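You operate a simulated robot arm through the tools that you are given. There is no shell and no other tool. Be economical: measure what you need, move in short steps, check, and stop when the job is done.

Carry out the task below with a simulated robot arm. There is one attempt and no reset: what you move stays moved.

JOB
Take the slate pad and put it in the purple tray. Then take the green pack on the top of the small table and put it away on the infeed shelf. Then put the large steel weight on the top of the small table away on the crate bench. Then take the orange tub from the second shelf from the bottom of the tall shelf and put it on the bottom shelf of the tall shelf. Then take the purple brush and put it on the top of the small table. Then fetch the pink pack that says "new potatoes" from the deck of the steel cart and set it on the third shelf from the top of the tall shelf. Then put the cream tub on the deck of the steel cart away on the low deck of the stock shelf. Then take the white punnet from the high deck of the stock shelf and put it on the grey board. Then stack the tub labelled "egg salad" from the top of the steel cupboard on top of the tub marked "egg mayo". Then stack the purple tub labelled "cheese dip" from the top of the steel cupboard on top of the purple tub that says "cream dip". Then take the cream pad from the left end of the probe bench and leave it in the cream tray. The order counts. Set down upright: large steel weight, orange tub.

The check looks at the end state, three seconds after you hand in, the way a careful person would. Anything else that was tipped, shoved, dropped, spilled or broken makes it a failure.

ROBOT AND FRAMES
A 7-joint arm with a fingered hand on a trunk, on a base that drives. Base frame: it is fixed to the floor where the robot stands at the start and does not move with it; the origin is under the middle of the robot, x ahead of it, y to its left, z up. Lengths are in mm, angles in rad, forces in N, time in s.
With the tool pointing down near the work surface it reaches from about 300 to 700 mm from the robot's upright axis, wherever it stands. Its first joint turns from -1.204 to 3.002 rad. Places, roughly: black tub, grey tub [4750, -4000, 1000]; bottom shelf of the tall shelf [2700, 2000, 300]; crate bench [-6800, -2000, 900]; cream pad (10x7x6 cm) [4000, -6000, 900]; cream tray (31x21x9 cm) [3700, -6100, 900]; cream tub [-1750, -250, 750]; green pack [2500, 500, 1000]; grey board (35x25x1 cm) [3400, 2000, 700]; infeed shelf (19x29 cm) [-1380, -5580, 860]; large steel weight [2500, 500, 1000]; low deck of the stock shelf [4800, 0, 600]; orange tub [2250, 2000, 750]; pink pack [-1500, -250, 750]; purple brush (15x5x10 cm) [1600, 2100, 900]; purple tray (31x21x9 cm) [2800, 1900, 1100]; purple tub [5000, -4250, 1000]; slate pad (10x7x6 cm) [500, 0, 300]; third shelf of the tall shelf [2700, 2000, 1100]; top of the small table [2500, 300, 900]; white punnet [4750, -250, 1250]. Payload 3.4 kg.
The tool frame sits at the grasp point between the pads (the TCP): z along the fingers, y along the line on which they close. The tips reach 25 mm beyond it. The gripper opens to 88 mm. The gripper's body begins 29 mm behind the TCP. The gripper is a hand of 4 fingers: y runs from the thumb to the fingers, the wrist lies at [-13, -97, -162] in the tool frame, and closing takes about 1.5 s.
Orientation is that of the tool frame in the base frame, as a unit quaternion [x, y, z, w]. With the fingers straight down and the wrist toward the robot, the tool's x, y and z point along [0, 1, 0], [1, 0, 0] and [0, 0, -1] of the base frame.

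CONTROLS
- The arm moves only by the tool move_arm. Its argument "motion" is a list of rows, each an object of numbers (a shift or turn left out is 0, a gripper value left out holds the last): "dx", "dy", "dz": the shift along the base's x, y, z in mm; "rx", "ry", "rz": the turn, a rotation vector about the base's x, y, z in rad. In form: [{"dx": .., "dy": .., "dz": .., "rx": .., "ry": .., "rz": ..}, ...]. A call has 1 to 8 rows; each row is the pose to reach, as a shift and turn from the pose commanded when the call began. "gripper" is the opening, from 0 (shut) to 1 (fully open), set as the call begins (left out, the last holds). Each row takes 0.2 s and may step no farther than 50 mm and 0.15 rad from the row before; otherwise, or with a gripper value out of range, the whole call is refused. Where a pose cannot be reached the arm comes as near as it can. A force on the tool above 40 N (or 10 N above the force at the start of the call, whichever is more), or a blocked arm, ends the call early, and 0.2 s more pass. The fingers move at their own pace (about 108 mm/s each) and stop on an object; they squeeze with about 31 N. The grip force told is the motor's: it shows also when the fingers shut on nothing. Time passes only in rows, and 0.2 s behind the last, so rows that repeat a pose let the fingers close. The reply holds the time, the measured pose of the TCP, the force on the tool along the base axes, the opening and the grip force, in the units named above and with some noise, with the torque about the TCP (base axes, N m) and any sound that the robot's microphone picked up.
- Cameras (640 x 400 px; columns grow to the right, rows downward): "scene" is now at [132.6, -9.6, 962.5]; the picture's right is [-0.10, -1.00, 0.00], its down [-0.85, 0.08, -0.52] and it looks along [0.52, -0.05, -0.85] (base axes); focal length 256 px, centre (320, 200). "wrist" rides on the gripper at [64, -83, -98] in the tool frame; the picture's right is [-0.62, 0.37, -0.69], its down [-0.71, -0.63, 0.30] and it looks along [-0.32, 0.68, 0.65] (tool axes); focal length 265 px, centre (320, 200).
- capture(camera): a new picture of that camera. The clock stands still meanwhile.
- slide_trunk(by): slides the trunk up (or, below 0, down) by that many mm; the arm and the scene camera ride with it, the base frame stays. It gives what a move gives, with no picture.
- steer(legs): drives the robot by 1 to 6 legs, each [ahead, left, turn to the left] in mm, mm and rad, along the robot's own axes; the way and the turn of a leg run together, so that a leg with both is an arc; at most 1500 mm and 3.142 rad a leg. The arm and the cameras ride along, it lands a little off, and it stops where it bumps. It gives what a move gives.
- set_fingers(index, middle, ring, thumb_bend, thumb_turn): sets how far each is bent, from 0 (flat) to 1 (curled in); at 0.3 the hand is open as for a grip, at 0.7 the pads meet at the TCP. One left out holds its place. A second passes; each finger stops where it meets its share of the squeeze, and holds until it gets a number again. A gripper value or a shape takes the hand back. It gives what a move gives, with no picture; readings hold the bend of each and the force on the fingers (four entries, about 0 where the hand has none), thumb and palm. thumb_turn goes from beside the hand (0) to across from the fingers (1), as for a grip.
- grasp_type(shape): the hand has 4 fingers and takes this shape, open, in about a second: jaw (thumb against the fingers, like two jaws); tri (thumb and two fingers); tip (a fingertip pinch); poke (one finger out to press); point (the index stretched); flat (the hand flat); cup (the hand cupped); fist (a fist). The gripper value then closes the fingers along that shape, each until it touches; the sizes above hold for jaw. It gives what a move gives, with no picture.
- turn_head(pan, tilt): turns the head with the scene camera to pan (to the left, within 1.501 rad either way) and tilt (down, from -0.506 to 1.204), counted from straight ahead of the robot. It gives what a move gives.
- probe_pixels(camera, pixels): for up to 12 pixels [column, row] of the newest picture of that camera ("zoom" is the newest enlarged one), the place [x, y, z] in the base frame of the surface seen there, good to about 2 mm, but the place of the scene camera against the robot may be out by one fixed shift of up to 18 mm in any direction. The clock stands still meanwhile.
- zoom(camera, box): a new picture of the part [left, top, right, bottom] of that camera's present view, enlarged. The clock stands still meanwhile.
- finish_job(): hands the job in; it is judged then, once.

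Work in short steps. Measure before you move; look again where a grasp or a placing could have gone wrong, and mend it. You have 364 turns and 294 pictures in all, those below and enlarged ones among them. Open the gripper and draw the arm clear of the work before you hand the job in, unless the task says otherwise; then end with one line.

The tools are called after ">>>" by a JSON object that holds its "op" and its "data". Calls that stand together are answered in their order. move_arm: Moves the arm, as the interface text tells. Its arguments: {"type":"object","properties":{"motion":{"type":"array"},"gripper":{"type":"number"}},"required":["motion"]} The other tools are called the same way: slide_trunk (by) slides the trunk up or down; grasp_type (shape) gives the hand a shape; set_fingers (index, middle, ring, thumb_bend, thumb_turn) moves the fingers one by one; steer (legs) drives the base; turn_head (pan, tilt) turns the head that bears the scene camera; capture (camera) takes a picture; probe_pixels (camera, pixels) gives the place of the surface under pixels of a picture; zoom (camera, box) takes an enlarged picture of a part of a camera's view; finish_job () hands the job in.

At the start:

```text
time_s: 0.0
position: [328.7, 66.1, 561.9]
tool_rot: [0.708, 0.707, 0.0, 0.0]
force: [-0.9, -0.3, -0.3]
torque: [-0.02, 0.0, 0.0]
width: 87.6
finger_force: 0.0
shape: jaw
bend: [0.3, 0.3, 0.3, 0.3, 0.98]
finger forces: [0.0, 0.0, 0.1, 0.1, 0.0, 0.0]
trunk travel left (down, up): [-300.0, 540.0]
robot x, y, heading: [-0.4, -2.8, 0.0]
head pan, tilt: [-0.096, 1.019]
```

scene: 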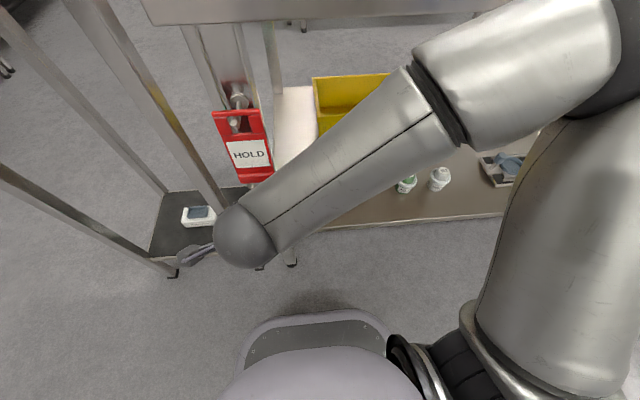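
wrist: 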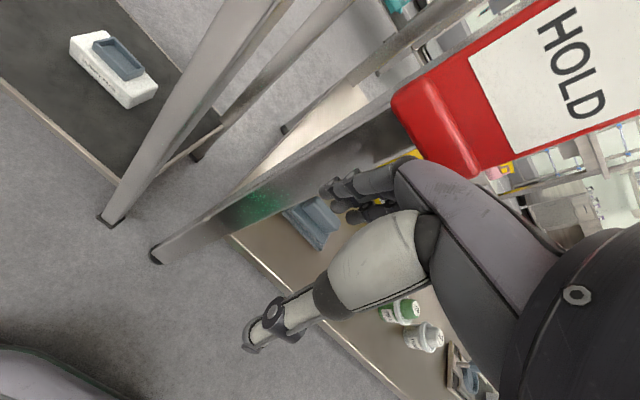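

I start by looking at the area ahead and around the robot to find the slate pad and map out the furniture.

>>> {"op": "turn_head", "data": {"pan": 0.3, "tilt": 0.9}}

>>> {"op": "capture", "data": {"camera": "scene"}}

>>> {"op": "turn_head", "data": {"pan": 0.3, "tilt": 0.2}}

>>> {"op": "capture", "data": {"camera": "scene"}}

```text
time_s: 0.9
position: [328.6, 67.2, 562.2]
tool_rot: [0.707, 0.707, 0.001, 0.0]
force: [0.0, -0.4, -0.1]
torque: [0.02, 0.01, 0.01]
width: 87.5
finger_force: 0.0
shape: jaw
bend: [0.3, 0.3, 0.3, 0.3, 0.98]
finger forces: [0.0, 0.0, 0.0, 0.0, 0.0, 0.0]
trunk travel left (down, up): [-300.0, 540.0]
robot x, y, heading: [1.7, 0.9, -0.003]
head pan, tilt: [0.3, 0.901]
```

```text
291 pictures are left
```

scene: 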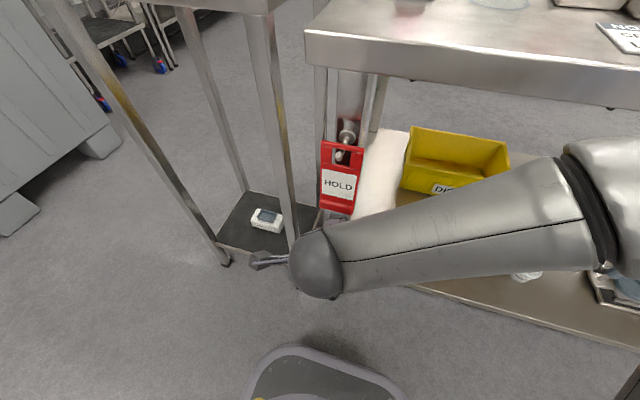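

```text
time_s: 1.9
position: [328.7, 66.5, 562.8]
tool_rot: [0.707, 0.707, 0.0, 0.0]
force: [0.2, -0.2, 1.0]
torque: [0.01, 0.01, 0.0]
width: 87.7
finger_force: 0.1
shape: jaw
bend: [0.3, 0.3, 0.3, 0.3, 0.98]
finger forces: [0.0, 0.1, 0.0, 0.0, 0.0, 0.0]
trunk travel left (down, up): [-300.0, 540.0]
robot x, y, heading: [3.2, 1.6, 0.0]
head pan, tilt: [0.3, 0.201]
```

```text
290 pictures are left
```

scene: 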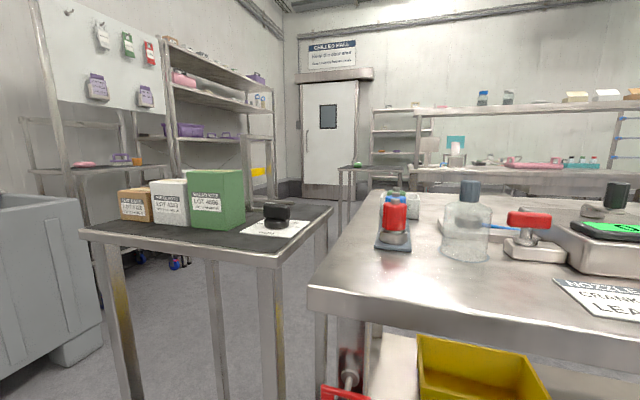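

A slate-coloured thing shows at wrist (310,222) on the low shelf ahead. I probe it along with neighbours.

>>> {"op": "capture", "data": {"camera": "wrist"}}

>>> {"op": "probe_pixels", "data": {"camera": "wrist", "pixels": [[312, 218], [300, 225], [120, 55], [400, 310], [235, 240], [200, 250], [115, 210], [455, 350], [330, 205]]}}

>>> {"op": "probe_pixels", "data": {"camera": "scene", "pixels": [[215, 195], [275, 215], [285, 245], [100, 235], [320, 210], [320, 295], [395, 240], [500, 350], [360, 195], [150, 250]]}}

>>> {"op": "zoom", "data": {"camera": "wrist", "box": [220, 150, 420, 275]}}

```text
289 pictures are left
```

wrist: 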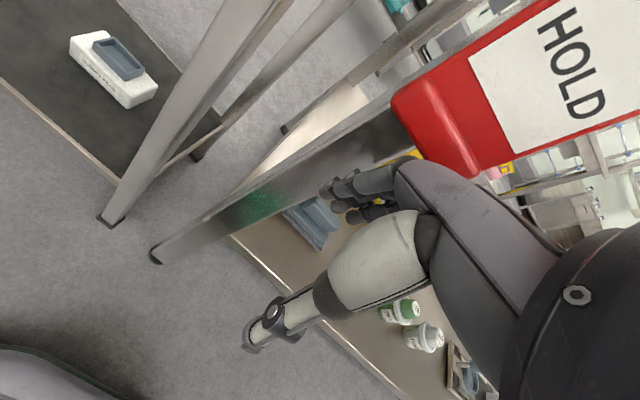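

```text
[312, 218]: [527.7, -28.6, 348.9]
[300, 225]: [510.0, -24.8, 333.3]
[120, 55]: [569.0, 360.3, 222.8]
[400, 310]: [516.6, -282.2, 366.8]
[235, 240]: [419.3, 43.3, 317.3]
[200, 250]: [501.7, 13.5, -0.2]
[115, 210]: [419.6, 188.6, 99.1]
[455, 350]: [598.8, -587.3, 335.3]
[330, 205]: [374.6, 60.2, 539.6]
```

```text
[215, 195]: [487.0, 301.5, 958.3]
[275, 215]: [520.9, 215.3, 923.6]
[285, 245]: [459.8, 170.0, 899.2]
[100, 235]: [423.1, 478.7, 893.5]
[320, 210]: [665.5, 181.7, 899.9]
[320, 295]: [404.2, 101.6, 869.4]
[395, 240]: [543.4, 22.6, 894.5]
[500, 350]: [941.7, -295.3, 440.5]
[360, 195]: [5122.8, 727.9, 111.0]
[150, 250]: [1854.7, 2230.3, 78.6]
```

```text
3.20 times, centred on (320, 212) of wrist
```

zoom: 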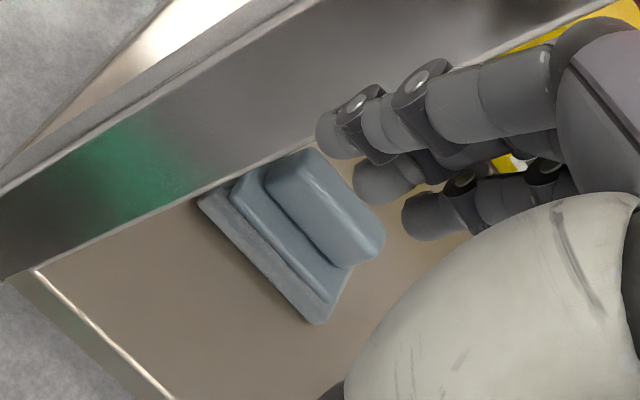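

The slate pad is a ridged block on the bench's lower shelf. I probe its outline, and look at it with the scene camera with the head tilted.

>>> {"op": "probe_pixels", "data": {"camera": "zoom", "pixels": [[205, 200], [318, 318], [345, 275], [300, 165], [365, 250], [320, 200], [290, 160], [240, 195], [280, 240], [120, 290], [330, 340], [38, 272]]}}

>>> {"op": "turn_head", "data": {"pan": -0.3, "tilt": 0.9}}

>>> {"op": "capture", "data": {"camera": "scene"}}

```text
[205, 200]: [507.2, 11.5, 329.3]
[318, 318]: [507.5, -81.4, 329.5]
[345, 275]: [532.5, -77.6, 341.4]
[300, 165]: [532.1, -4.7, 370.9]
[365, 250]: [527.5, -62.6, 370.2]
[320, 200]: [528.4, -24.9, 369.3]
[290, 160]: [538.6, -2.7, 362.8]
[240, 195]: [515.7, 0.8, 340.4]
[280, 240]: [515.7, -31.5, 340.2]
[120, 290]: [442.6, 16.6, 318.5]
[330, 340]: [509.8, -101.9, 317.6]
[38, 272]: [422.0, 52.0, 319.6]
```

```text
time_s: 3.0
position: [328.1, 66.0, 562.9]
tool_rot: [0.707, 0.707, 0.0, -0.001]
force: [0.0, 0.1, -0.7]
torque: [0.01, -0.01, -0.02]
width: 87.6
finger_force: 0.2
shape: jaw
bend: [0.3, 0.3, 0.3, 0.3, 0.98]
finger forces: [0.0, 0.0, 0.0, 0.1, 0.0, 0.0]
trunk travel left (down, up): [-300.0, 540.0]
robot x, y, heading: [-1.3, 0.2, 0.006]
head pan, tilt: [-0.3, 0.901]
```

```text
287 pictures are left
```

scene: 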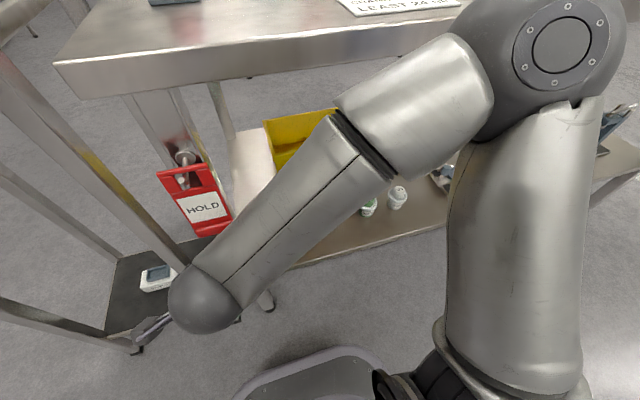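

I probe the arm itself and the bench edge to judge the clearance beneath the bench top.

>>> {"op": "probe_pixels", "data": {"camera": "scene", "pixels": [[205, 295], [365, 140], [420, 90], [560, 40], [520, 200], [510, 340], [250, 75], [250, 50], [80, 95], [185, 185], [190, 215], [400, 235]]}}

>>> {"op": "turn_head", "data": {"pan": -0.8, "tilt": 0.5}}

>>> {"op": "capture", "data": {"camera": "scene"}}

```text
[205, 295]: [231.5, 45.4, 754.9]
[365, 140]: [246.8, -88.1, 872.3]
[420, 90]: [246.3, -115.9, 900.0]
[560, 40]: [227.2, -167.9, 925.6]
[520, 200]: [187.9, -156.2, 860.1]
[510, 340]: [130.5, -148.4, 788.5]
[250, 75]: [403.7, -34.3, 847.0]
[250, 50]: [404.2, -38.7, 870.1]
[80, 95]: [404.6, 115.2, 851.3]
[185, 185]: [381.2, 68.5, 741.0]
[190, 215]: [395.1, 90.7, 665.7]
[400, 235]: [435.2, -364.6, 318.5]
```

```text
time_s: 3.9
position: [329.3, 66.6, 562.5]
tool_rot: [0.708, 0.706, 0.0, 0.0]
force: [0.5, 1.1, 0.4]
torque: [-0.02, 0.01, 0.0]
width: 87.7
finger_force: 0.1
shape: jaw
bend: [0.3, 0.3, 0.3, 0.3, 0.98]
finger forces: [0.0, 0.0, 0.0, 0.0, 0.0, 0.0]
trunk travel left (down, up): [-300.0, 540.0]
robot x, y, heading: [2.8, 0.3, -0.001]
head pan, tilt: [-0.799, 0.499]
```

```text
286 pictures are left
```

scene: 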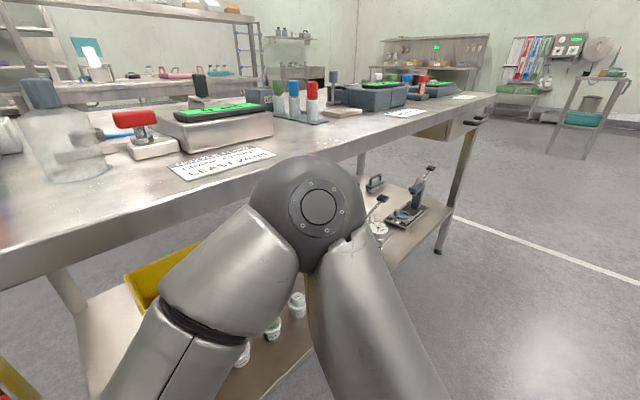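

The elbow is at about z 880, above the bench's underside (~835), so I lower the trunk before reaching in over the lower shelf.

>>> {"op": "slide_trunk", "data": {"by": -160}}

>>> {"op": "move_arm", "data": {"motion": [{"dy": -40}, {"dy": -80}, {"dy": -96}], "gripper": 1}}

>>> {"op": "turn_head", "data": {"pan": 0.0, "tilt": 0.9}}

>>> {"op": "capture", "data": {"camera": "scene"}}

>>> {"op": "capture", "data": {"camera": "wrist"}}

```text
time_s: 5.8
position: [328.8, 67.0, 402.7]
tool_rot: [0.707, 0.707, 0.0, 0.001]
force: [1.0, 0.0, 0.1]
torque: [0.0, 0.06, 0.01]
width: 87.5
finger_force: 0.0
shape: jaw
bend: [0.3, 0.3, 0.3, 0.3, 0.98]
finger forces: [0.0, 0.0, 0.1, 0.0, 0.1, 0.0]
trunk travel left (down, up): [-140.0, 700.0]
robot x, y, heading: [2.8, -2.3, 0.003]
head pan, tilt: [-0.799, 0.499]
```

```text
time_s: 6.6
position: [350.3, -14.9, 410.3]
tool_rot: [0.707, 0.707, -0.001, 0.0]
force: [0.6, -0.2, 0.1]
torque: [-0.01, -0.01, 0.0]
width: 87.4
finger_force: 0.1
shape: jaw
bend: [0.3, 0.3, 0.3, 0.3, 0.98]
finger forces: [0.0, 0.1, 0.0, 0.1, 0.0, 0.1]
out of reach, approached as far as the arm can: row 2, 3
trunk travel left (down, up): [-140.0, 700.0]
robot x, y, heading: [-0.4, 1.6, -0.002]
head pan, tilt: [-0.799, 0.499]
```

```text
time_s: 7.7
position: [348.8, -13.7, 410.1]
tool_rot: [0.707, 0.707, 0.0, -0.001]
force: [0.1, 1.1, 0.8]
torque: [0.01, -0.02, 0.0]
width: 87.8
finger_force: 0.0
shape: jaw
bend: [0.3, 0.3, 0.3, 0.3, 0.98]
finger forces: [0.0, 0.1, 0.0, 0.1, 0.1, 0.0]
trunk travel left (down, up): [-140.0, 700.0]
robot x, y, heading: [-0.9, 1.0, -0.004]
head pan, tilt: [0.0, 0.901]
```

```text
285 pictures are left
```

scene: 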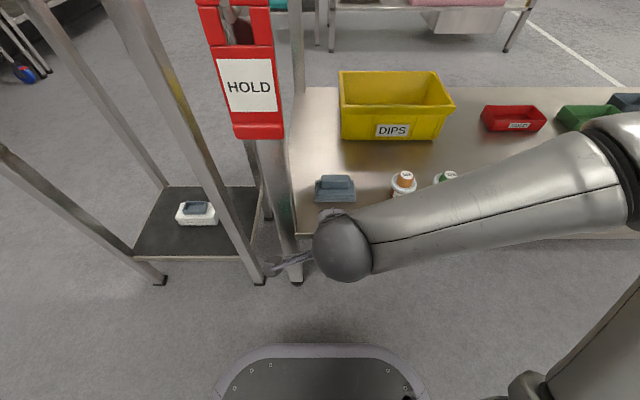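

```text
284 pictures are left
```

wrist: 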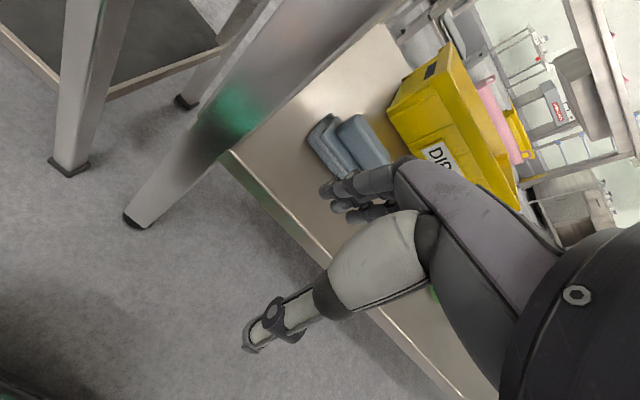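

Good view of the pad at scene (336,185) and wrist (350,140). I probe it in both to get the ridge centre and the camera shift.

>>> {"op": "zoom", "data": {"camera": "wrist", "box": [280, 90, 440, 190]}}

>>> {"op": "zoom", "data": {"camera": "scene", "box": [290, 150, 390, 212]}}

```text
4.00 times, centred on (360, 140) of wrist
```

zoom: 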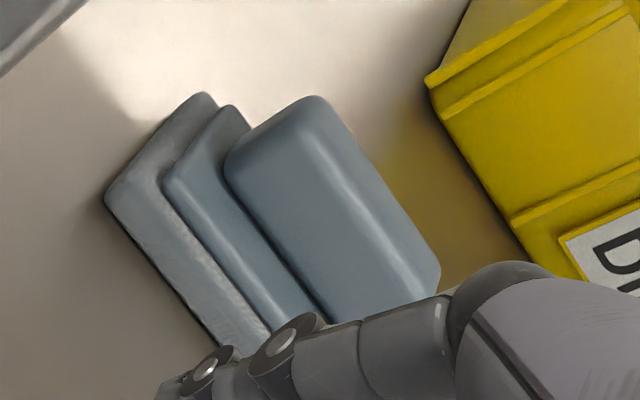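

```text
6.40 times, centred on (340, 181) of scene
```

zoom: 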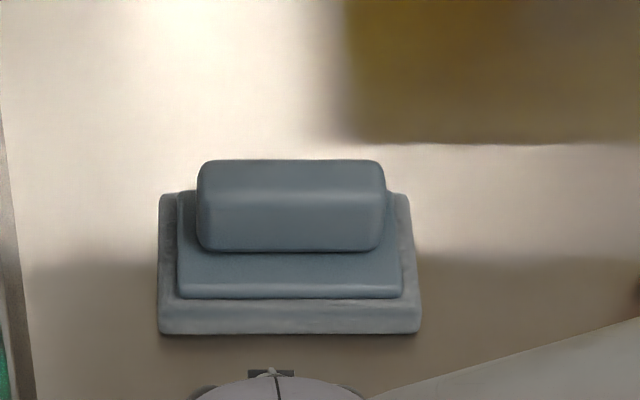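

>>> {"op": "probe_pixels", "data": {"camera": "zoom", "pixels": [[200, 215], [380, 215], [290, 170], [290, 190], [290, 205], [290, 245], [290, 290], [290, 325], [165, 310], [415, 310]]}}

>>> {"op": "probe_pixels", "data": {"camera": "wrist", "pixels": [[345, 125], [360, 140], [362, 118], [352, 135], [370, 143]]}}

```text
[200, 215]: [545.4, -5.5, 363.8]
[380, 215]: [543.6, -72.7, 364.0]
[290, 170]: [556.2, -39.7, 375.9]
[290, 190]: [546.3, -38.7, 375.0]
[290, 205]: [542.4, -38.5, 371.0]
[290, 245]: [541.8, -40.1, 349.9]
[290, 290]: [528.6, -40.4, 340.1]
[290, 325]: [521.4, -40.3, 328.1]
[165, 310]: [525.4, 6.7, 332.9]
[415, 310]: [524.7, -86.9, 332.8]
```

```text
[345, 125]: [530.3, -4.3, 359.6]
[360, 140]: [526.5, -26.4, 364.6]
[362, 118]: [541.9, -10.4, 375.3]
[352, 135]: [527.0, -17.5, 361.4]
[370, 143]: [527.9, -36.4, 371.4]
```

Comparing both cameras: the scene camera reads about +15 in x and -5 in y. Ridge centre ≈ [541,-35], top 376. I check where the yellow bin's front is.

>>> {"op": "probe_pixels", "data": {"camera": "scene", "pixels": [[350, 137], [350, 100], [360, 88], [395, 110], [440, 135], [403, 175], [404, 190]]}}

>>> {"op": "move_arm", "data": {"motion": [{"dx": 20, "dy": -10, "dz": 35}, {"dx": 60, "dy": -20, "dz": 55}, {"dx": 100, "dy": -21, "dz": 60}]}}

>>> {"op": "capture", "data": {"camera": "scene"}}

```text
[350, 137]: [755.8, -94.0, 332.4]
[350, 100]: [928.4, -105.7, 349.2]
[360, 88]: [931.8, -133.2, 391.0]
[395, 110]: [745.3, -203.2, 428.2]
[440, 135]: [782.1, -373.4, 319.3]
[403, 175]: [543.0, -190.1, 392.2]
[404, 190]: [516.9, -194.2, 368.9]
```

```text
time_s: 8.5
position: [449.7, -35.9, 469.8]
tool_rot: [0.708, 0.707, 0.0, 0.0]
force: [-0.1, 0.3, 0.6]
torque: [0.0, 0.0, -0.04]
width: 87.8
finger_force: 0.1
shape: jaw
bend: [0.3, 0.3, 0.3, 0.3, 0.98]
finger forces: [0.0, 0.0, 0.0, 0.1, 0.0, 0.0]
trunk travel left (down, up): [-140.0, 700.0]
robot x, y, heading: [-0.9, 0.8, -0.004]
head pan, tilt: [0.0, 0.901]
```

```text
281 pictures are left
```

scene: 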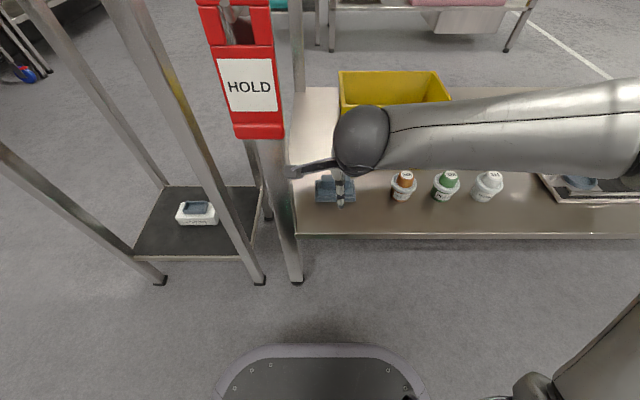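

The hand is clear of the tag and bench. I move over the ridge and check with the wrist camera.

>>> {"op": "move_arm", "data": {"motion": [{"dx": 46, "dz": -10}, {"dx": 91, "dz": -30}]}}

>>> {"op": "capture", "data": {"camera": "wrist"}}

>>> {"op": "capture", "data": {"camera": "scene"}}

```text
time_s: 9.1
position: [544.5, -36.6, 440.6]
tool_rot: [0.707, 0.707, 0.001, 0.001]
force: [0.2, 0.3, 0.0]
torque: [0.0, 0.0, 0.02]
width: 87.5
finger_force: 0.1
shape: jaw
bend: [0.3, 0.3, 0.3, 0.3, 0.98]
finger forces: [0.1, 0.1, 0.0, 0.0, 0.0, 0.1]
trunk travel left (down, up): [-140.0, 700.0]
robot x, y, heading: [-1.1, -1.1, 0.003]
head pan, tilt: [0.0, 0.901]
```

```text
280 pictures are left
```

wrist: 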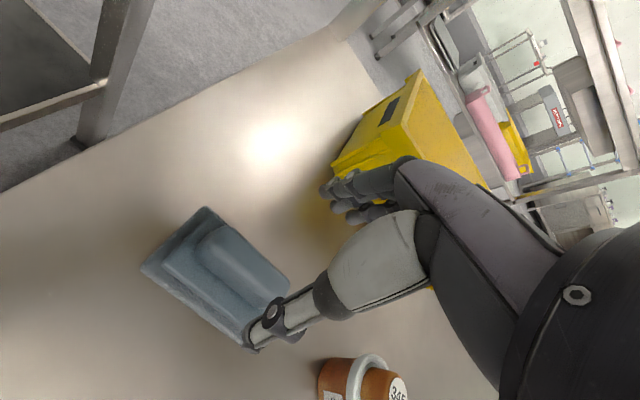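

```text
279 pictures are left
```

scene: 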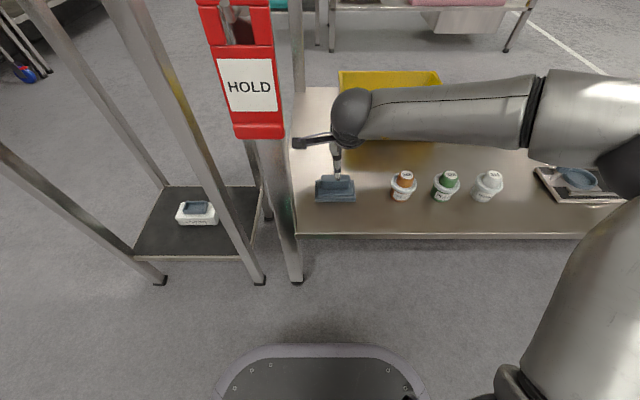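

I probe the ridge from here for the final offset.

>>> {"op": "probe_pixels", "data": {"camera": "wrist", "pixels": [[210, 235], [225, 228], [205, 262], [240, 265], [265, 270], [285, 278], [250, 250], [230, 280], [145, 267], [205, 208]]}}

```text
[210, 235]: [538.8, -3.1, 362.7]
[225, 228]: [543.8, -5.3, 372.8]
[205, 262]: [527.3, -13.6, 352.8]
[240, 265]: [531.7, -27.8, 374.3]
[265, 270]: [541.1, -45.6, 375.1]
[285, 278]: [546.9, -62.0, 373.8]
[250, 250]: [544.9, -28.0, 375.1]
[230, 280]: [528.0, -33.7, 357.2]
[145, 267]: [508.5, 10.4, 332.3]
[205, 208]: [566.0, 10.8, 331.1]
```

Ridge centre ≈ [540,-36]. I descend to z≈369 and close.

>>> {"op": "move_arm", "data": {"motion": [{"dx": -3, "dz": -40}, {"dx": -4, "dz": -72}]}}

>>> {"op": "move_arm", "data": {"motion": [{}, {}, {}, {}, {}, {}, {}, {}], "gripper": 0}}

>>> {"op": "capture", "data": {"camera": "wrist"}}

```text
time_s: 9.7
position: [537.7, -36.6, 369.7]
tool_rot: [0.707, 0.707, -0.001, 0.0]
force: [0.5, 0.0, -0.3]
torque: [0.01, 0.02, -0.03]
width: 87.5
finger_force: 0.2
shape: jaw
bend: [0.3, 0.3, 0.3, 0.3, 0.98]
finger forces: [0.1, 0.0, 0.0, 0.0, 0.0, 0.0]
trunk travel left (down, up): [-140.0, 700.0]
robot x, y, heading: [-1.7, 0.7, 0.003]
head pan, tilt: [0.0, 0.901]
```

```text
time_s: 11.5
position: [537.1, -36.4, 368.8]
tool_rot: [0.707, 0.707, 0.0, 0.0]
force: [0.0, 0.1, 0.9]
torque: [0.02, -0.02, 0.0]
width: 17.9
finger_force: 31.3
shape: jaw
bend: [0.73, 0.6, 0.62, 0.75, 0.99]
finger forces: [18.0, 7.3, 3.5, 0.0, 28.7, 0.1]
trunk travel left (down, up): [-140.0, 700.0]
robot x, y, heading: [-2.6, 2.0, 0.001]
head pan, tilt: [0.0, 0.901]
```

```text
278 pictures are left
```

wrist: 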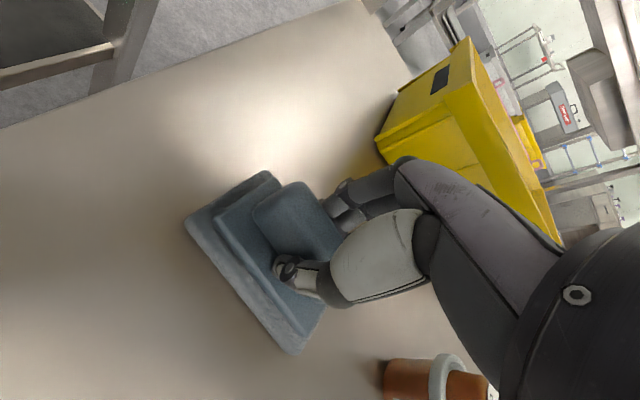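

Gripped (31 N). I lift and back out along the way I came.

>>> {"op": "move_arm", "data": {"motion": [{"dz": 40}, {"dz": 85}, {"dx": -45, "dz": 100}, {"dx": -90, "dz": 100}, {"dx": -130, "dz": 95, "dy": 5}, {"dx": -165, "dz": 85, "dy": 10}, {"dx": -190, "dz": 70, "dy": 20}]}}

>>> {"op": "capture", "data": {"camera": "wrist"}}

>>> {"op": "capture", "data": {"camera": "scene"}}

```text
time_s: 13.1
position: [348.0, -14.6, 436.4]
tool_rot: [0.707, 0.707, 0.0, 0.001]
force: [0.2, -0.4, -1.1]
torque: [0.03, 0.01, -0.04]
width: 17.7
finger_force: 31.4
shape: jaw
bend: [0.73, 0.6, 0.63, 0.75, 0.99]
finger forces: [18.3, 7.1, 3.4, 0.0, 28.8, 0.1]
trunk travel left (down, up): [-140.0, 700.0]
robot x, y, heading: [-4.0, -2.3, -0.002]
head pan, tilt: [0.0, 0.901]
```

```text
277 pictures are left
```

wrist: 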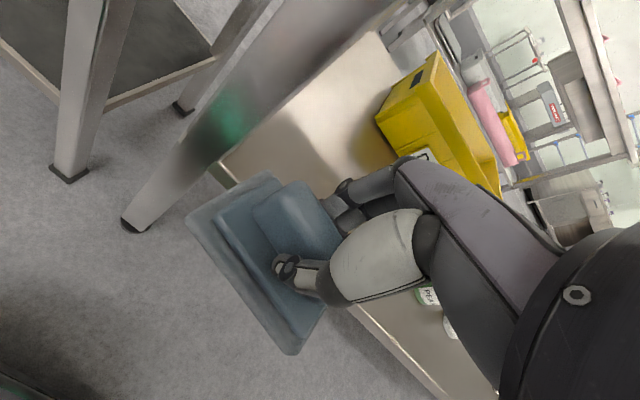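

```text
276 pictures are left
```

scene: 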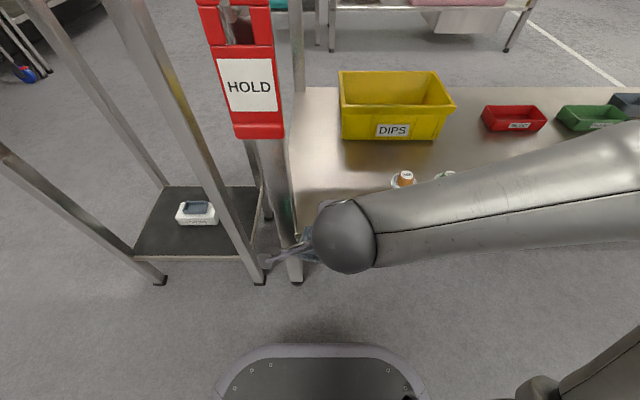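

The pad is held. I back off from the bench, raise the trunk, and look around to plan the route to the tall shelf (~[2700,2000]).

>>> {"op": "steer", "data": {"legs": [[-500, 0, 0]]}}

>>> {"op": "slide_trunk", "data": {"by": 400}}

>>> {"op": "turn_head", "data": {"pan": 0.5, "tilt": 0.3}}

>>> {"op": "capture", "data": {"camera": "scene"}}

>>> {"op": "turn_head", "data": {"pan": 1.4, "tilt": 0.3}}

>>> {"op": "capture", "data": {"camera": "scene"}}

>>> {"op": "turn_head", "data": {"pan": -0.5, "tilt": 0.3}}

>>> {"op": "capture", "data": {"camera": "scene"}}

>>> {"op": "turn_head", "data": {"pan": -1.4, "tilt": 0.3}}

>>> {"op": "capture", "data": {"camera": "scene"}}

```text
time_s: 16.0
position: [-146.8, -14.2, 436.6]
tool_rot: [0.707, 0.707, 0.001, 0.0]
force: [-0.9, 0.0, -0.7]
torque: [0.01, 0.02, -0.01]
width: 18.0
finger_force: 30.9
shape: jaw
bend: [0.73, 0.6, 0.63, 0.75, 0.99]
finger forces: [18.2, 7.1, 3.5, 0.1, 28.7, 0.0]
trunk travel left (down, up): [-140.0, 700.0]
robot x, y, heading: [-494.3, 4.5, -0.0]
head pan, tilt: [0.0, 0.901]
```

```text
time_s: 19.8
position: [-147.1, -14.0, 836.6]
tool_rot: [0.708, 0.706, 0.0, 0.0]
force: [0.7, 0.2, -0.9]
torque: [-0.04, 0.0, 0.01]
width: 17.9
finger_force: 30.8
shape: jaw
bend: [0.73, 0.6, 0.63, 0.75, 0.99]
finger forces: [18.3, 7.1, 3.3, 0.0, 28.8, 0.1]
trunk travel left (down, up): [-540.0, 300.0]
robot x, y, heading: [-498.4, -1.0, 0.004]
head pan, tilt: [0.0, 0.901]
```

```text
time_s: 20.8
position: [-145.4, -14.4, 836.1]
tool_rot: [0.707, 0.707, 0.0, 0.0]
force: [0.3, -0.5, -0.6]
torque: [0.01, 0.02, 0.05]
width: 17.9
finger_force: 30.7
shape: jaw
bend: [0.73, 0.6, 0.63, 0.75, 0.99]
finger forces: [18.2, 7.1, 3.4, 0.1, 28.8, 0.1]
trunk travel left (down, up): [-540.0, 300.0]
robot x, y, heading: [-492.9, -0.9, -0.002]
head pan, tilt: [0.499, 0.3]
```

```text
275 pictures are left
```

scene: 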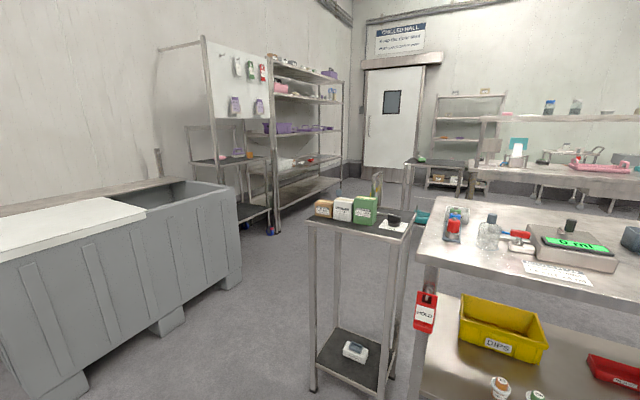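

```text
time_s: 22.0
position: [-146.9, -13.6, 837.3]
tool_rot: [0.707, 0.707, -0.001, 0.0]
force: [-0.1, -1.2, -0.3]
torque: [-0.01, -0.01, -0.03]
width: 17.7
finger_force: 31.1
shape: jaw
bend: [0.73, 0.6, 0.63, 0.75, 0.99]
finger forces: [18.2, 7.0, 3.4, 0.1, 28.9, 0.0]
trunk travel left (down, up): [-540.0, 300.0]
robot x, y, heading: [-493.9, 1.3, 0.002]
head pan, tilt: [1.4, 0.3]
```

```text
274 pictures are left
```

scene: 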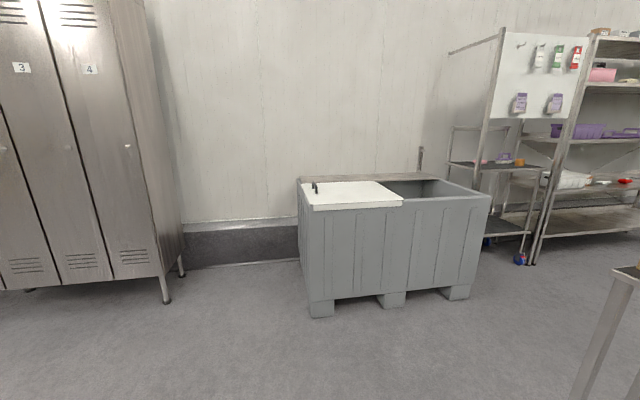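

```text
time_s: 23.9
position: [-146.3, -14.6, 836.0]
tool_rot: [0.707, 0.707, 0.0, 0.001]
force: [0.1, -0.6, 0.0]
torque: [0.01, 0.0, -0.03]
width: 17.9
finger_force: 31.3
shape: jaw
bend: [0.73, 0.6, 0.63, 0.75, 0.99]
finger forces: [18.2, 7.1, 3.4, 0.0, 28.7, 0.0]
trunk travel left (down, up): [-540.0, 300.0]
robot x, y, heading: [-497.0, 2.1, 0.004]
head pan, tilt: [-0.499, 0.3]
```

```text
273 pictures are left
```

scene: 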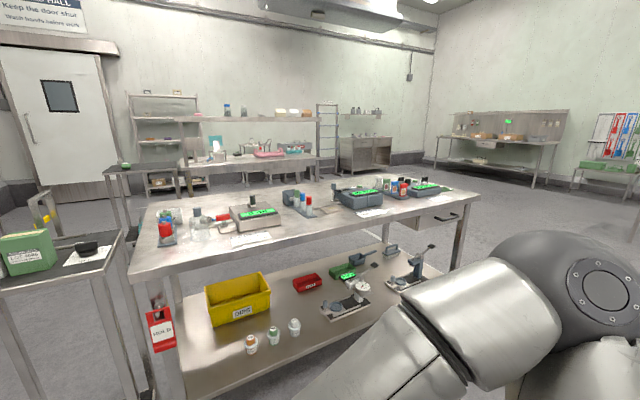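

```text
time_s: 25.1
position: [-148.7, -13.3, 836.8]
tool_rot: [0.707, 0.707, 0.0, 0.0]
force: [0.8, 0.4, -0.1]
torque: [0.0, -0.01, 0.01]
width: 17.7
finger_force: 30.2
shape: jaw
bend: [0.73, 0.6, 0.63, 0.75, 0.99]
finger forces: [18.3, 7.1, 3.3, 0.0, 28.9, 0.0]
trunk travel left (down, up): [-540.0, 300.0]
robot x, y, heading: [-494.4, -1.7, -0.001]
head pan, tilt: [-1.4, 0.3]
```

```text
272 pictures are left
```

scene: 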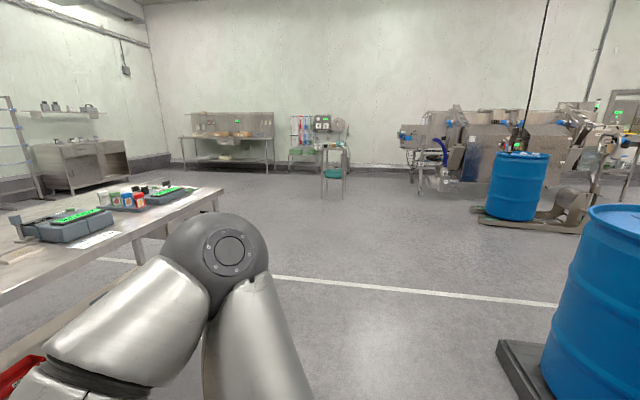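

The tall shelf with purple trays is at upper-left of the first view, past the grey bin. I look that way again and probe obstacles for a route.

>>> {"op": "turn_head", "data": {"pan": 0.5, "tilt": 0.3}}

>>> {"op": "capture", "data": {"camera": "scene"}}

>>> {"op": "probe_pixels", "data": {"camera": "scene", "pixels": [[236, 285], [88, 395], [271, 232], [344, 190], [313, 388], [385, 397], [406, 225], [462, 195], [310, 222], [230, 187], [245, 165], [430, 165]]}}

>>> {"op": "zoom", "data": {"camera": "scene", "box": [180, 20, 400, 250]}}

```text
time_s: 27.0
position: [-148.1, -14.1, 836.6]
tool_rot: [0.707, 0.707, -0.001, 0.0]
force: [0.1, 1.2, -0.4]
torque: [0.01, 0.03, 0.01]
width: 18.0
finger_force: 31.2
shape: jaw
bend: [0.73, 0.6, 0.63, 0.75, 0.99]
finger forces: [18.2, 7.1, 3.4, 0.0, 28.7, 0.1]
trunk travel left (down, up): [-540.0, 300.0]
robot x, y, heading: [-498.1, -1.0, -0.001]
head pan, tilt: [0.499, 0.3]
```

```text
271 pictures are left
```

scene: 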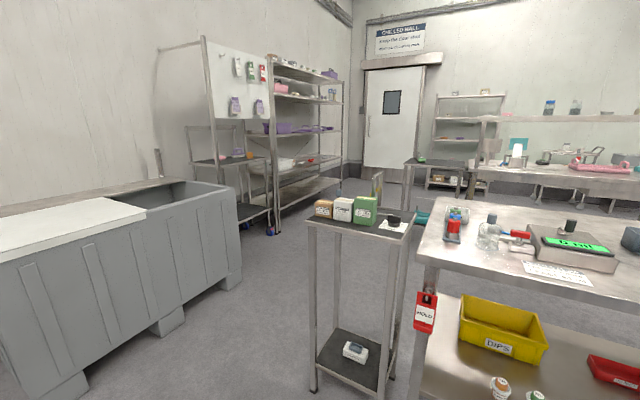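

```text
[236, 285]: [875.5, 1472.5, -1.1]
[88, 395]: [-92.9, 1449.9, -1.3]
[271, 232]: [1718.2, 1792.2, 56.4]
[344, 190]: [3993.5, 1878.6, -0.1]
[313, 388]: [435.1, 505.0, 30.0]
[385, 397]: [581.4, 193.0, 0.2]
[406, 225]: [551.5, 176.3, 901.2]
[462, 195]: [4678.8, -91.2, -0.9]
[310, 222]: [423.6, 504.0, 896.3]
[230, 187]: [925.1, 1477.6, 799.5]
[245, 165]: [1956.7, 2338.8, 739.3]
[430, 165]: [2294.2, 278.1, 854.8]
```

```text
1.74 times, centred on (290, 135) of scene
```

zoom: 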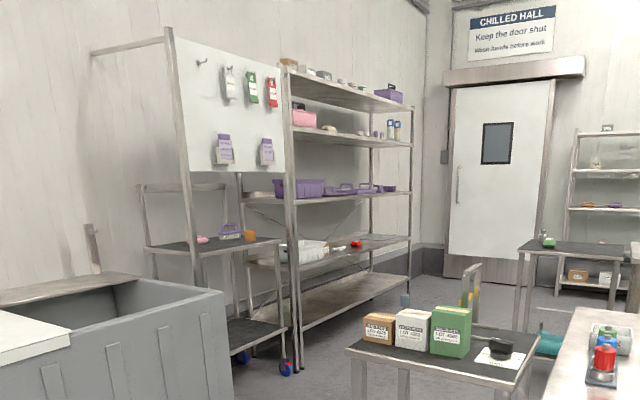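

The lane between the bin (y≈1470) and the first table (y≈505) is free. I drive along y≈985 to x≈2600, then turn to face the tall shelf.

>>> {"op": "steer", "data": {"legs": [[0, 985, 0], [1500, 0, 0], [1500, 0, 0], [300, 0, 0], [0, 0, 1.5708]]}}

>>> {"op": "turn_head", "data": {"pan": 0, "tilt": 0.3}}

>>> {"op": "capture", "data": {"camera": "scene"}}

```text
time_s: 51.5
position: [2790.3, 1348.0, 837.2]
tool_rot: [0.013, 1.0, 0.0, 0.001]
force: [0.2, 0.2, -0.3]
torque: [-0.03, -0.01, 0.03]
width: 18.0
finger_force: 30.9
shape: jaw
bend: [0.73, 0.6, 0.64, 0.75, 0.99]
finger forces: [18.2, 6.9, 3.4, 0.0, 28.6, 0.1]
trunk travel left (down, up): [-540.0, 300.0]
robot x, y, heading: [2765.9, 999.5, 1.538]
head pan, tilt: [0.499, 0.3]
```

```text
time_s: 52.5
position: [2791.0, 1346.5, 835.5]
tool_rot: [0.014, 1.0, 0.0, 0.001]
force: [0.6, 0.2, -0.8]
torque: [0.05, 0.01, 0.0]
width: 17.6
finger_force: 31.3
shape: jaw
bend: [0.73, 0.6, 0.64, 0.75, 0.99]
finger forces: [18.2, 7.0, 3.4, 0.1, 28.6, 0.1]
trunk travel left (down, up): [-540.0, 300.0]
robot x, y, heading: [2764.8, 1004.3, 1.545]
head pan, tilt: [0.0, 0.3]
```

```text
269 pictures are left
```

scene: 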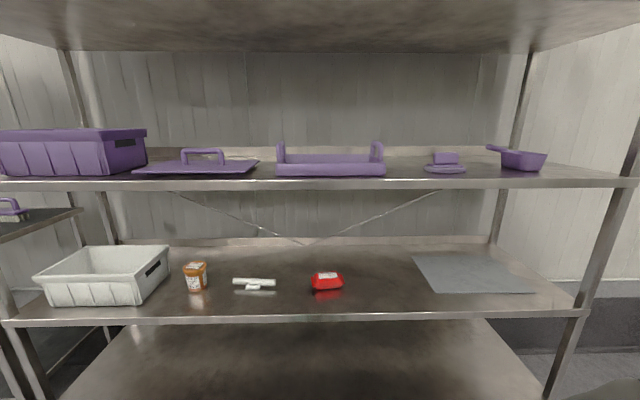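

The tray is at (330,165) on the third shelf. I probe shelf and tray geometry.

>>> {"op": "probe_pixels", "data": {"camera": "scene", "pixels": [[330, 185], [330, 172], [330, 160], [330, 155], [283, 150], [380, 150], [280, 172], [382, 172], [330, 48], [330, 318], [195, 280], [420, 175]]}}

>>> {"op": "slide_trunk", "data": {"by": 220}}

>>> {"op": "turn_head", "data": {"pan": 0, "tilt": 0.5}}

>>> {"op": "capture", "data": {"camera": "scene"}}

```text
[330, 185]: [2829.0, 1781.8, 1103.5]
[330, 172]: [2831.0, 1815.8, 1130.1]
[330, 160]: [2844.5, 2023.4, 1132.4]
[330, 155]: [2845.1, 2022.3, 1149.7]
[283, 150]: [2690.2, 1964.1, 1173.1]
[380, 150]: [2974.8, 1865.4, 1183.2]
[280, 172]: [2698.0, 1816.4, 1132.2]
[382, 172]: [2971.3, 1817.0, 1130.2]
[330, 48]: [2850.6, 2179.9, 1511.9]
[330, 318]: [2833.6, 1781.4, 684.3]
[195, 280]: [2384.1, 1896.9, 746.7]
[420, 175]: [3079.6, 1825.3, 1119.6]
```

```text
time_s: 54.8
position: [2791.0, 1347.9, 1056.0]
tool_rot: [0.013, 1.0, 0.0, -0.001]
force: [-0.1, -0.1, -0.1]
torque: [0.01, 0.04, 0.01]
width: 17.7
finger_force: 31.6
shape: jaw
bend: [0.73, 0.6, 0.64, 0.75, 0.99]
finger forces: [18.2, 7.1, 3.4, 0.1, 28.6, 0.0]
trunk travel left (down, up): [-760.0, 80.0]
robot x, y, heading: [2768.3, 998.8, 1.546]
head pan, tilt: [0.0, 0.3]
```

```text
time_s: 55.5
position: [2790.2, 1347.1, 1056.2]
tool_rot: [0.013, 1.0, 0.0, 0.001]
force: [-0.8, 0.3, -0.5]
torque: [0.0, -0.04, -0.01]
width: 17.6
finger_force: 31.1
shape: jaw
bend: [0.73, 0.6, 0.64, 0.75, 0.99]
finger forces: [18.2, 7.0, 3.4, 0.1, 28.7, 0.0]
trunk travel left (down, up): [-760.0, 80.0]
robot x, y, heading: [2771.4, 998.6, 1.549]
head pan, tilt: [0.0, 0.499]
```

```text
268 pictures are left
```

scene: 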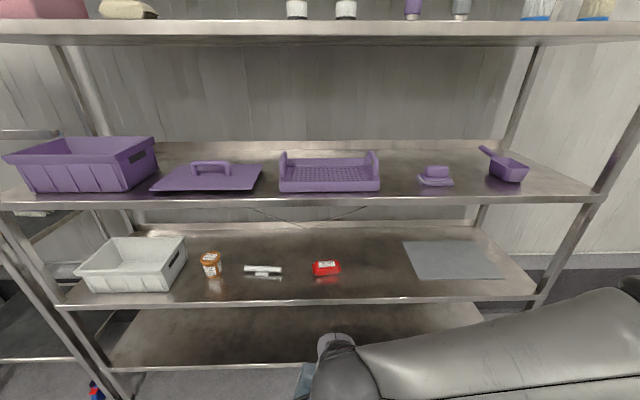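

The underside above and tray position are visible. I raise the hand to z≈1250 here in the open and check elbow height and the lip above.

>>> {"op": "probe_pixels", "data": {"camera": "scene", "pixels": [[330, 43], [330, 30], [330, 187], [330, 175], [330, 165], [330, 158], [283, 155], [375, 155], [280, 185], [380, 185], [300, 165], [360, 175]]}}

>>> {"op": "move_arm", "data": {"motion": [{"dz": 50}, {"dz": 100}, {"dz": 150}, {"dz": 195}]}}

>>> {"op": "turn_head", "data": {"pan": -0.7, "tilt": 0.5}}

>>> {"op": "capture", "data": {"camera": "scene"}}

```text
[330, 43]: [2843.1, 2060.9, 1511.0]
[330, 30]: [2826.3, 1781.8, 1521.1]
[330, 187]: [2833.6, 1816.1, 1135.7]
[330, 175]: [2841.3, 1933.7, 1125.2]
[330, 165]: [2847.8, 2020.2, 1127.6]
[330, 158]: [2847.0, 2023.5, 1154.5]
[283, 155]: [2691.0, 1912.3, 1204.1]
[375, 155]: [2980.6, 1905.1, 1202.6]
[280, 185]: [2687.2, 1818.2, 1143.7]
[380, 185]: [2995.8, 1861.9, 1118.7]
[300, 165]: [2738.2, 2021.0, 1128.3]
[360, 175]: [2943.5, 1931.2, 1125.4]
```

```text
time_s: 56.5
position: [2791.2, 1346.7, 1254.0]
tool_rot: [0.012, 1.0, 0.0, 0.0]
force: [-0.2, 0.2, -0.1]
torque: [0.01, 0.02, -0.03]
width: 17.4
finger_force: 31.2
shape: jaw
bend: [0.73, 0.61, 0.64, 0.75, 0.99]
finger forces: [18.4, 6.8, 3.2, 0.0, 28.6, 0.0]
trunk travel left (down, up): [-760.0, 80.0]
robot x, y, heading: [2768.2, 999.0, 1.547]
head pan, tilt: [0.0, 0.499]
```

```text
time_s: 57.6
position: [2790.8, 1347.2, 1254.0]
tool_rot: [0.013, 1.0, 0.001, 0.0]
force: [-0.3, 0.3, -0.5]
torque: [-0.03, 0.02, -0.01]
width: 17.7
finger_force: 30.9
shape: jaw
bend: [0.73, 0.6, 0.64, 0.75, 0.99]
finger forces: [18.4, 6.9, 3.3, 0.0, 28.6, 0.1]
trunk travel left (down, up): [-760.0, 80.0]
robot x, y, heading: [2769.8, 999.8, 1.545]
head pan, tilt: [-0.7, 0.499]
```

```text
267 pictures are left
```

scene: 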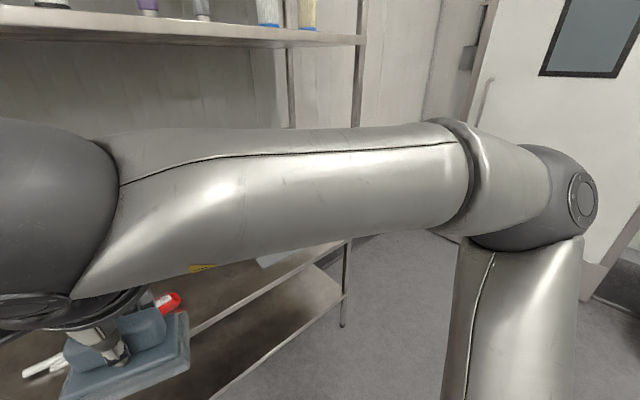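

I check the heights of forearm and elbow.

>>> {"op": "probe_pixels", "data": {"camera": "scene", "pixels": [[550, 165], [450, 135], [300, 150], [60, 140], [20, 130], [180, 350], [130, 340]]}}

```text
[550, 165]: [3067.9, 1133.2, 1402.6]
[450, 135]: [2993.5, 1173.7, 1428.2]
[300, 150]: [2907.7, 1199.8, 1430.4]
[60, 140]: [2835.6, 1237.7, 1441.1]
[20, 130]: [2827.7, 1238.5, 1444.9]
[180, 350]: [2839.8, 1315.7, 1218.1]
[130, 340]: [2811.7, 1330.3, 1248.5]
```

Forearm top is ≈1450, below the 1510 underside. I lower the hand a bit to 1225, then drive up to the shelf aligning x to 2833.

>>> {"op": "move_arm", "data": {"motion": [{"dz": -28}]}}

>>> {"op": "steer", "data": {"legs": [[0, 0, 0.024], [200, -50, 0]]}}

>>> {"op": "turn_head", "data": {"pan": 0.0, "tilt": 0.6}}

>>> {"op": "capture", "data": {"camera": "scene"}}

```text
time_s: 58.0
position: [2791.3, 1348.6, 1222.6]
tool_rot: [0.013, 1.0, -0.001, 0.0]
force: [-0.1, -0.8, -0.7]
torque: [0.01, 0.01, 0.02]
width: 17.5
finger_force: 30.7
shape: jaw
bend: [0.73, 0.61, 0.65, 0.75, 0.99]
finger forces: [18.5, 6.9, 3.3, 0.0, 28.6, 0.0]
trunk travel left (down, up): [-760.0, 80.0]
robot x, y, heading: [2769.1, 998.1, 1.541]
head pan, tilt: [-0.7, 0.499]
```

```text
time_s: 60.0
position: [2830.9, 1548.0, 1223.3]
tool_rot: [-0.001, 1.0, 0.001, 0.0]
force: [0.6, 0.9, -0.7]
torque: [-0.01, 0.03, -0.03]
width: 17.7
finger_force: 31.1
shape: jaw
bend: [0.73, 0.61, 0.65, 0.75, 0.99]
finger forces: [18.5, 6.9, 3.4, 0.1, 28.6, 0.0]
trunk travel left (down, up): [-760.0, 80.0]
robot x, y, heading: [2816.4, 1202.1, 1.575]
head pan, tilt: [-0.7, 0.499]
```

```text
time_s: 61.0
position: [2832.7, 1549.1, 1225.1]
tool_rot: [-0.001, 1.0, 0.0, 0.0]
force: [-0.3, 0.4, 0.0]
torque: [0.03, -0.02, 0.02]
width: 17.8
finger_force: 30.6
shape: jaw
bend: [0.73, 0.61, 0.65, 0.75, 0.99]
finger forces: [18.4, 6.9, 3.4, 0.0, 28.6, 0.0]
trunk travel left (down, up): [-760.0, 80.0]
robot x, y, heading: [2817.7, 1199.6, 1.57]
head pan, tilt: [0.0, 0.6]
```

```text
266 pictures are left
```

scene: 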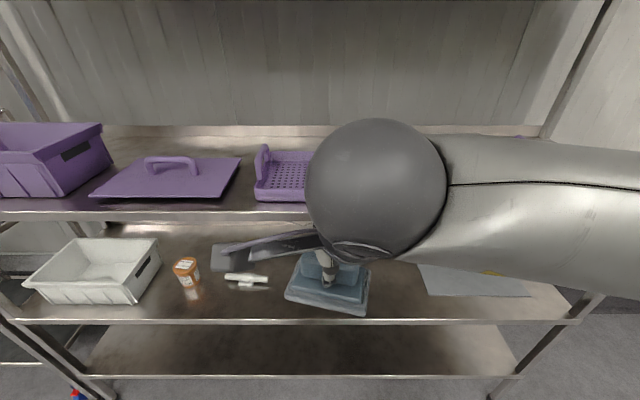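

Clear. I drive 130 mm nearer, then extend the arm over the tray.

>>> {"op": "steer", "data": {"legs": [[130, 0, 0]]}}

>>> {"op": "capture", "data": {"camera": "wrist"}}

```text
time_s: 62.3
position: [2832.8, 1679.4, 1223.4]
tool_rot: [0.0, 1.0, 0.0, 0.0]
force: [-0.4, -0.5, -0.6]
torque: [0.0, 0.03, 0.0]
width: 17.6
finger_force: 30.8
shape: jaw
bend: [0.73, 0.61, 0.65, 0.75, 0.99]
finger forces: [18.5, 6.8, 3.4, 0.1, 28.6, 0.1]
trunk travel left (down, up): [-760.0, 80.0]
robot x, y, heading: [2820.3, 1328.7, 1.572]
head pan, tilt: [0.0, 0.6]
```

```text
265 pictures are left
```

wrist: 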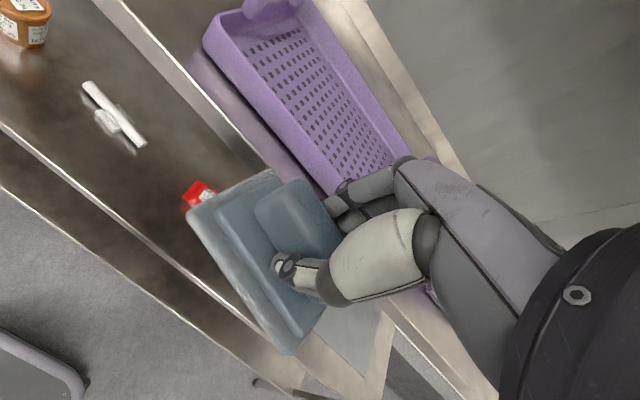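

Tray geometry from the wrist camera (good against the arm): I probe its corners and floor.

>>> {"op": "probe_pixels", "data": {"camera": "wrist", "pixels": [[210, 35], [300, 165], [270, 110], [255, 95], [320, 90], [355, 65], [325, 40], [340, 130], [285, 35], [395, 150]]}}

```text
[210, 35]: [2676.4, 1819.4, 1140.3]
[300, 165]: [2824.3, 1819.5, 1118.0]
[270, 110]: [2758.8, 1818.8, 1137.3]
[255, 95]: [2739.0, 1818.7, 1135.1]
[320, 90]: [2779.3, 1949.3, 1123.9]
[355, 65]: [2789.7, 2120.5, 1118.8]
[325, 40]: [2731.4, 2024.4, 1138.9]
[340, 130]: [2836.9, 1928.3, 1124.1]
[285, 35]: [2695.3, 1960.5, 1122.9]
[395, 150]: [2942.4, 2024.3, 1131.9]
```

Tray centre ≈ [2828,1921], floor z 1123; release at TCP z≈1176. I extend in.

>>> {"op": "move_arm", "data": {"motion": [{"dy": 50}, {"dy": 100}, {"dy": 150}, {"dy": 200}, {"dx": -4, "dy": 241}, {"dx": -4, "dy": 241, "dz": -25}]}}

>>> {"op": "capture", "data": {"camera": "wrist"}}

>>> {"op": "capture", "data": {"camera": "scene"}}

```text
time_s: 63.7
position: [2829.9, 1921.2, 1200.2]
tool_rot: [0.001, 1.0, 0.001, 0.0]
force: [-1.4, 0.1, -0.7]
torque: [-0.02, 0.03, -0.01]
width: 17.7
finger_force: 31.1
shape: jaw
bend: [0.73, 0.61, 0.65, 0.75, 0.98]
finger forces: [18.5, 6.7, 3.3, 0.0, 28.7, 0.0]
trunk travel left (down, up): [-760.0, 80.0]
robot x, y, heading: [2815.1, 1331.0, 1.571]
head pan, tilt: [0.0, 0.6]
```

```text
264 pictures are left
```

wrist: 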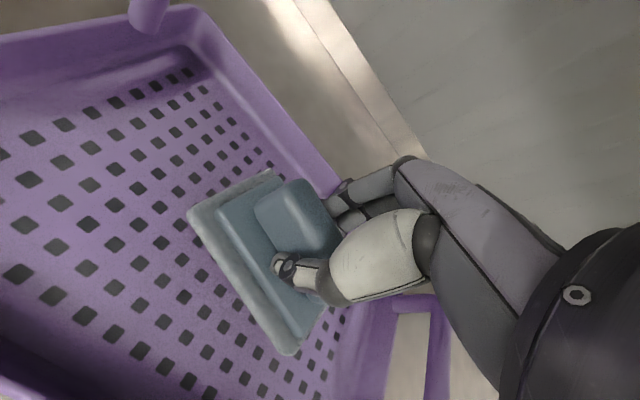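

```text
263 pictures are left
```

scene: 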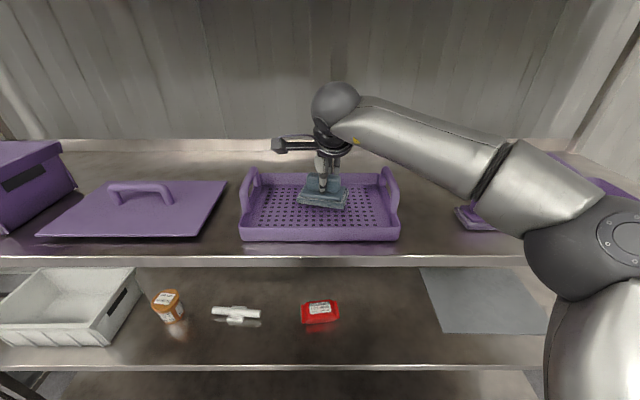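

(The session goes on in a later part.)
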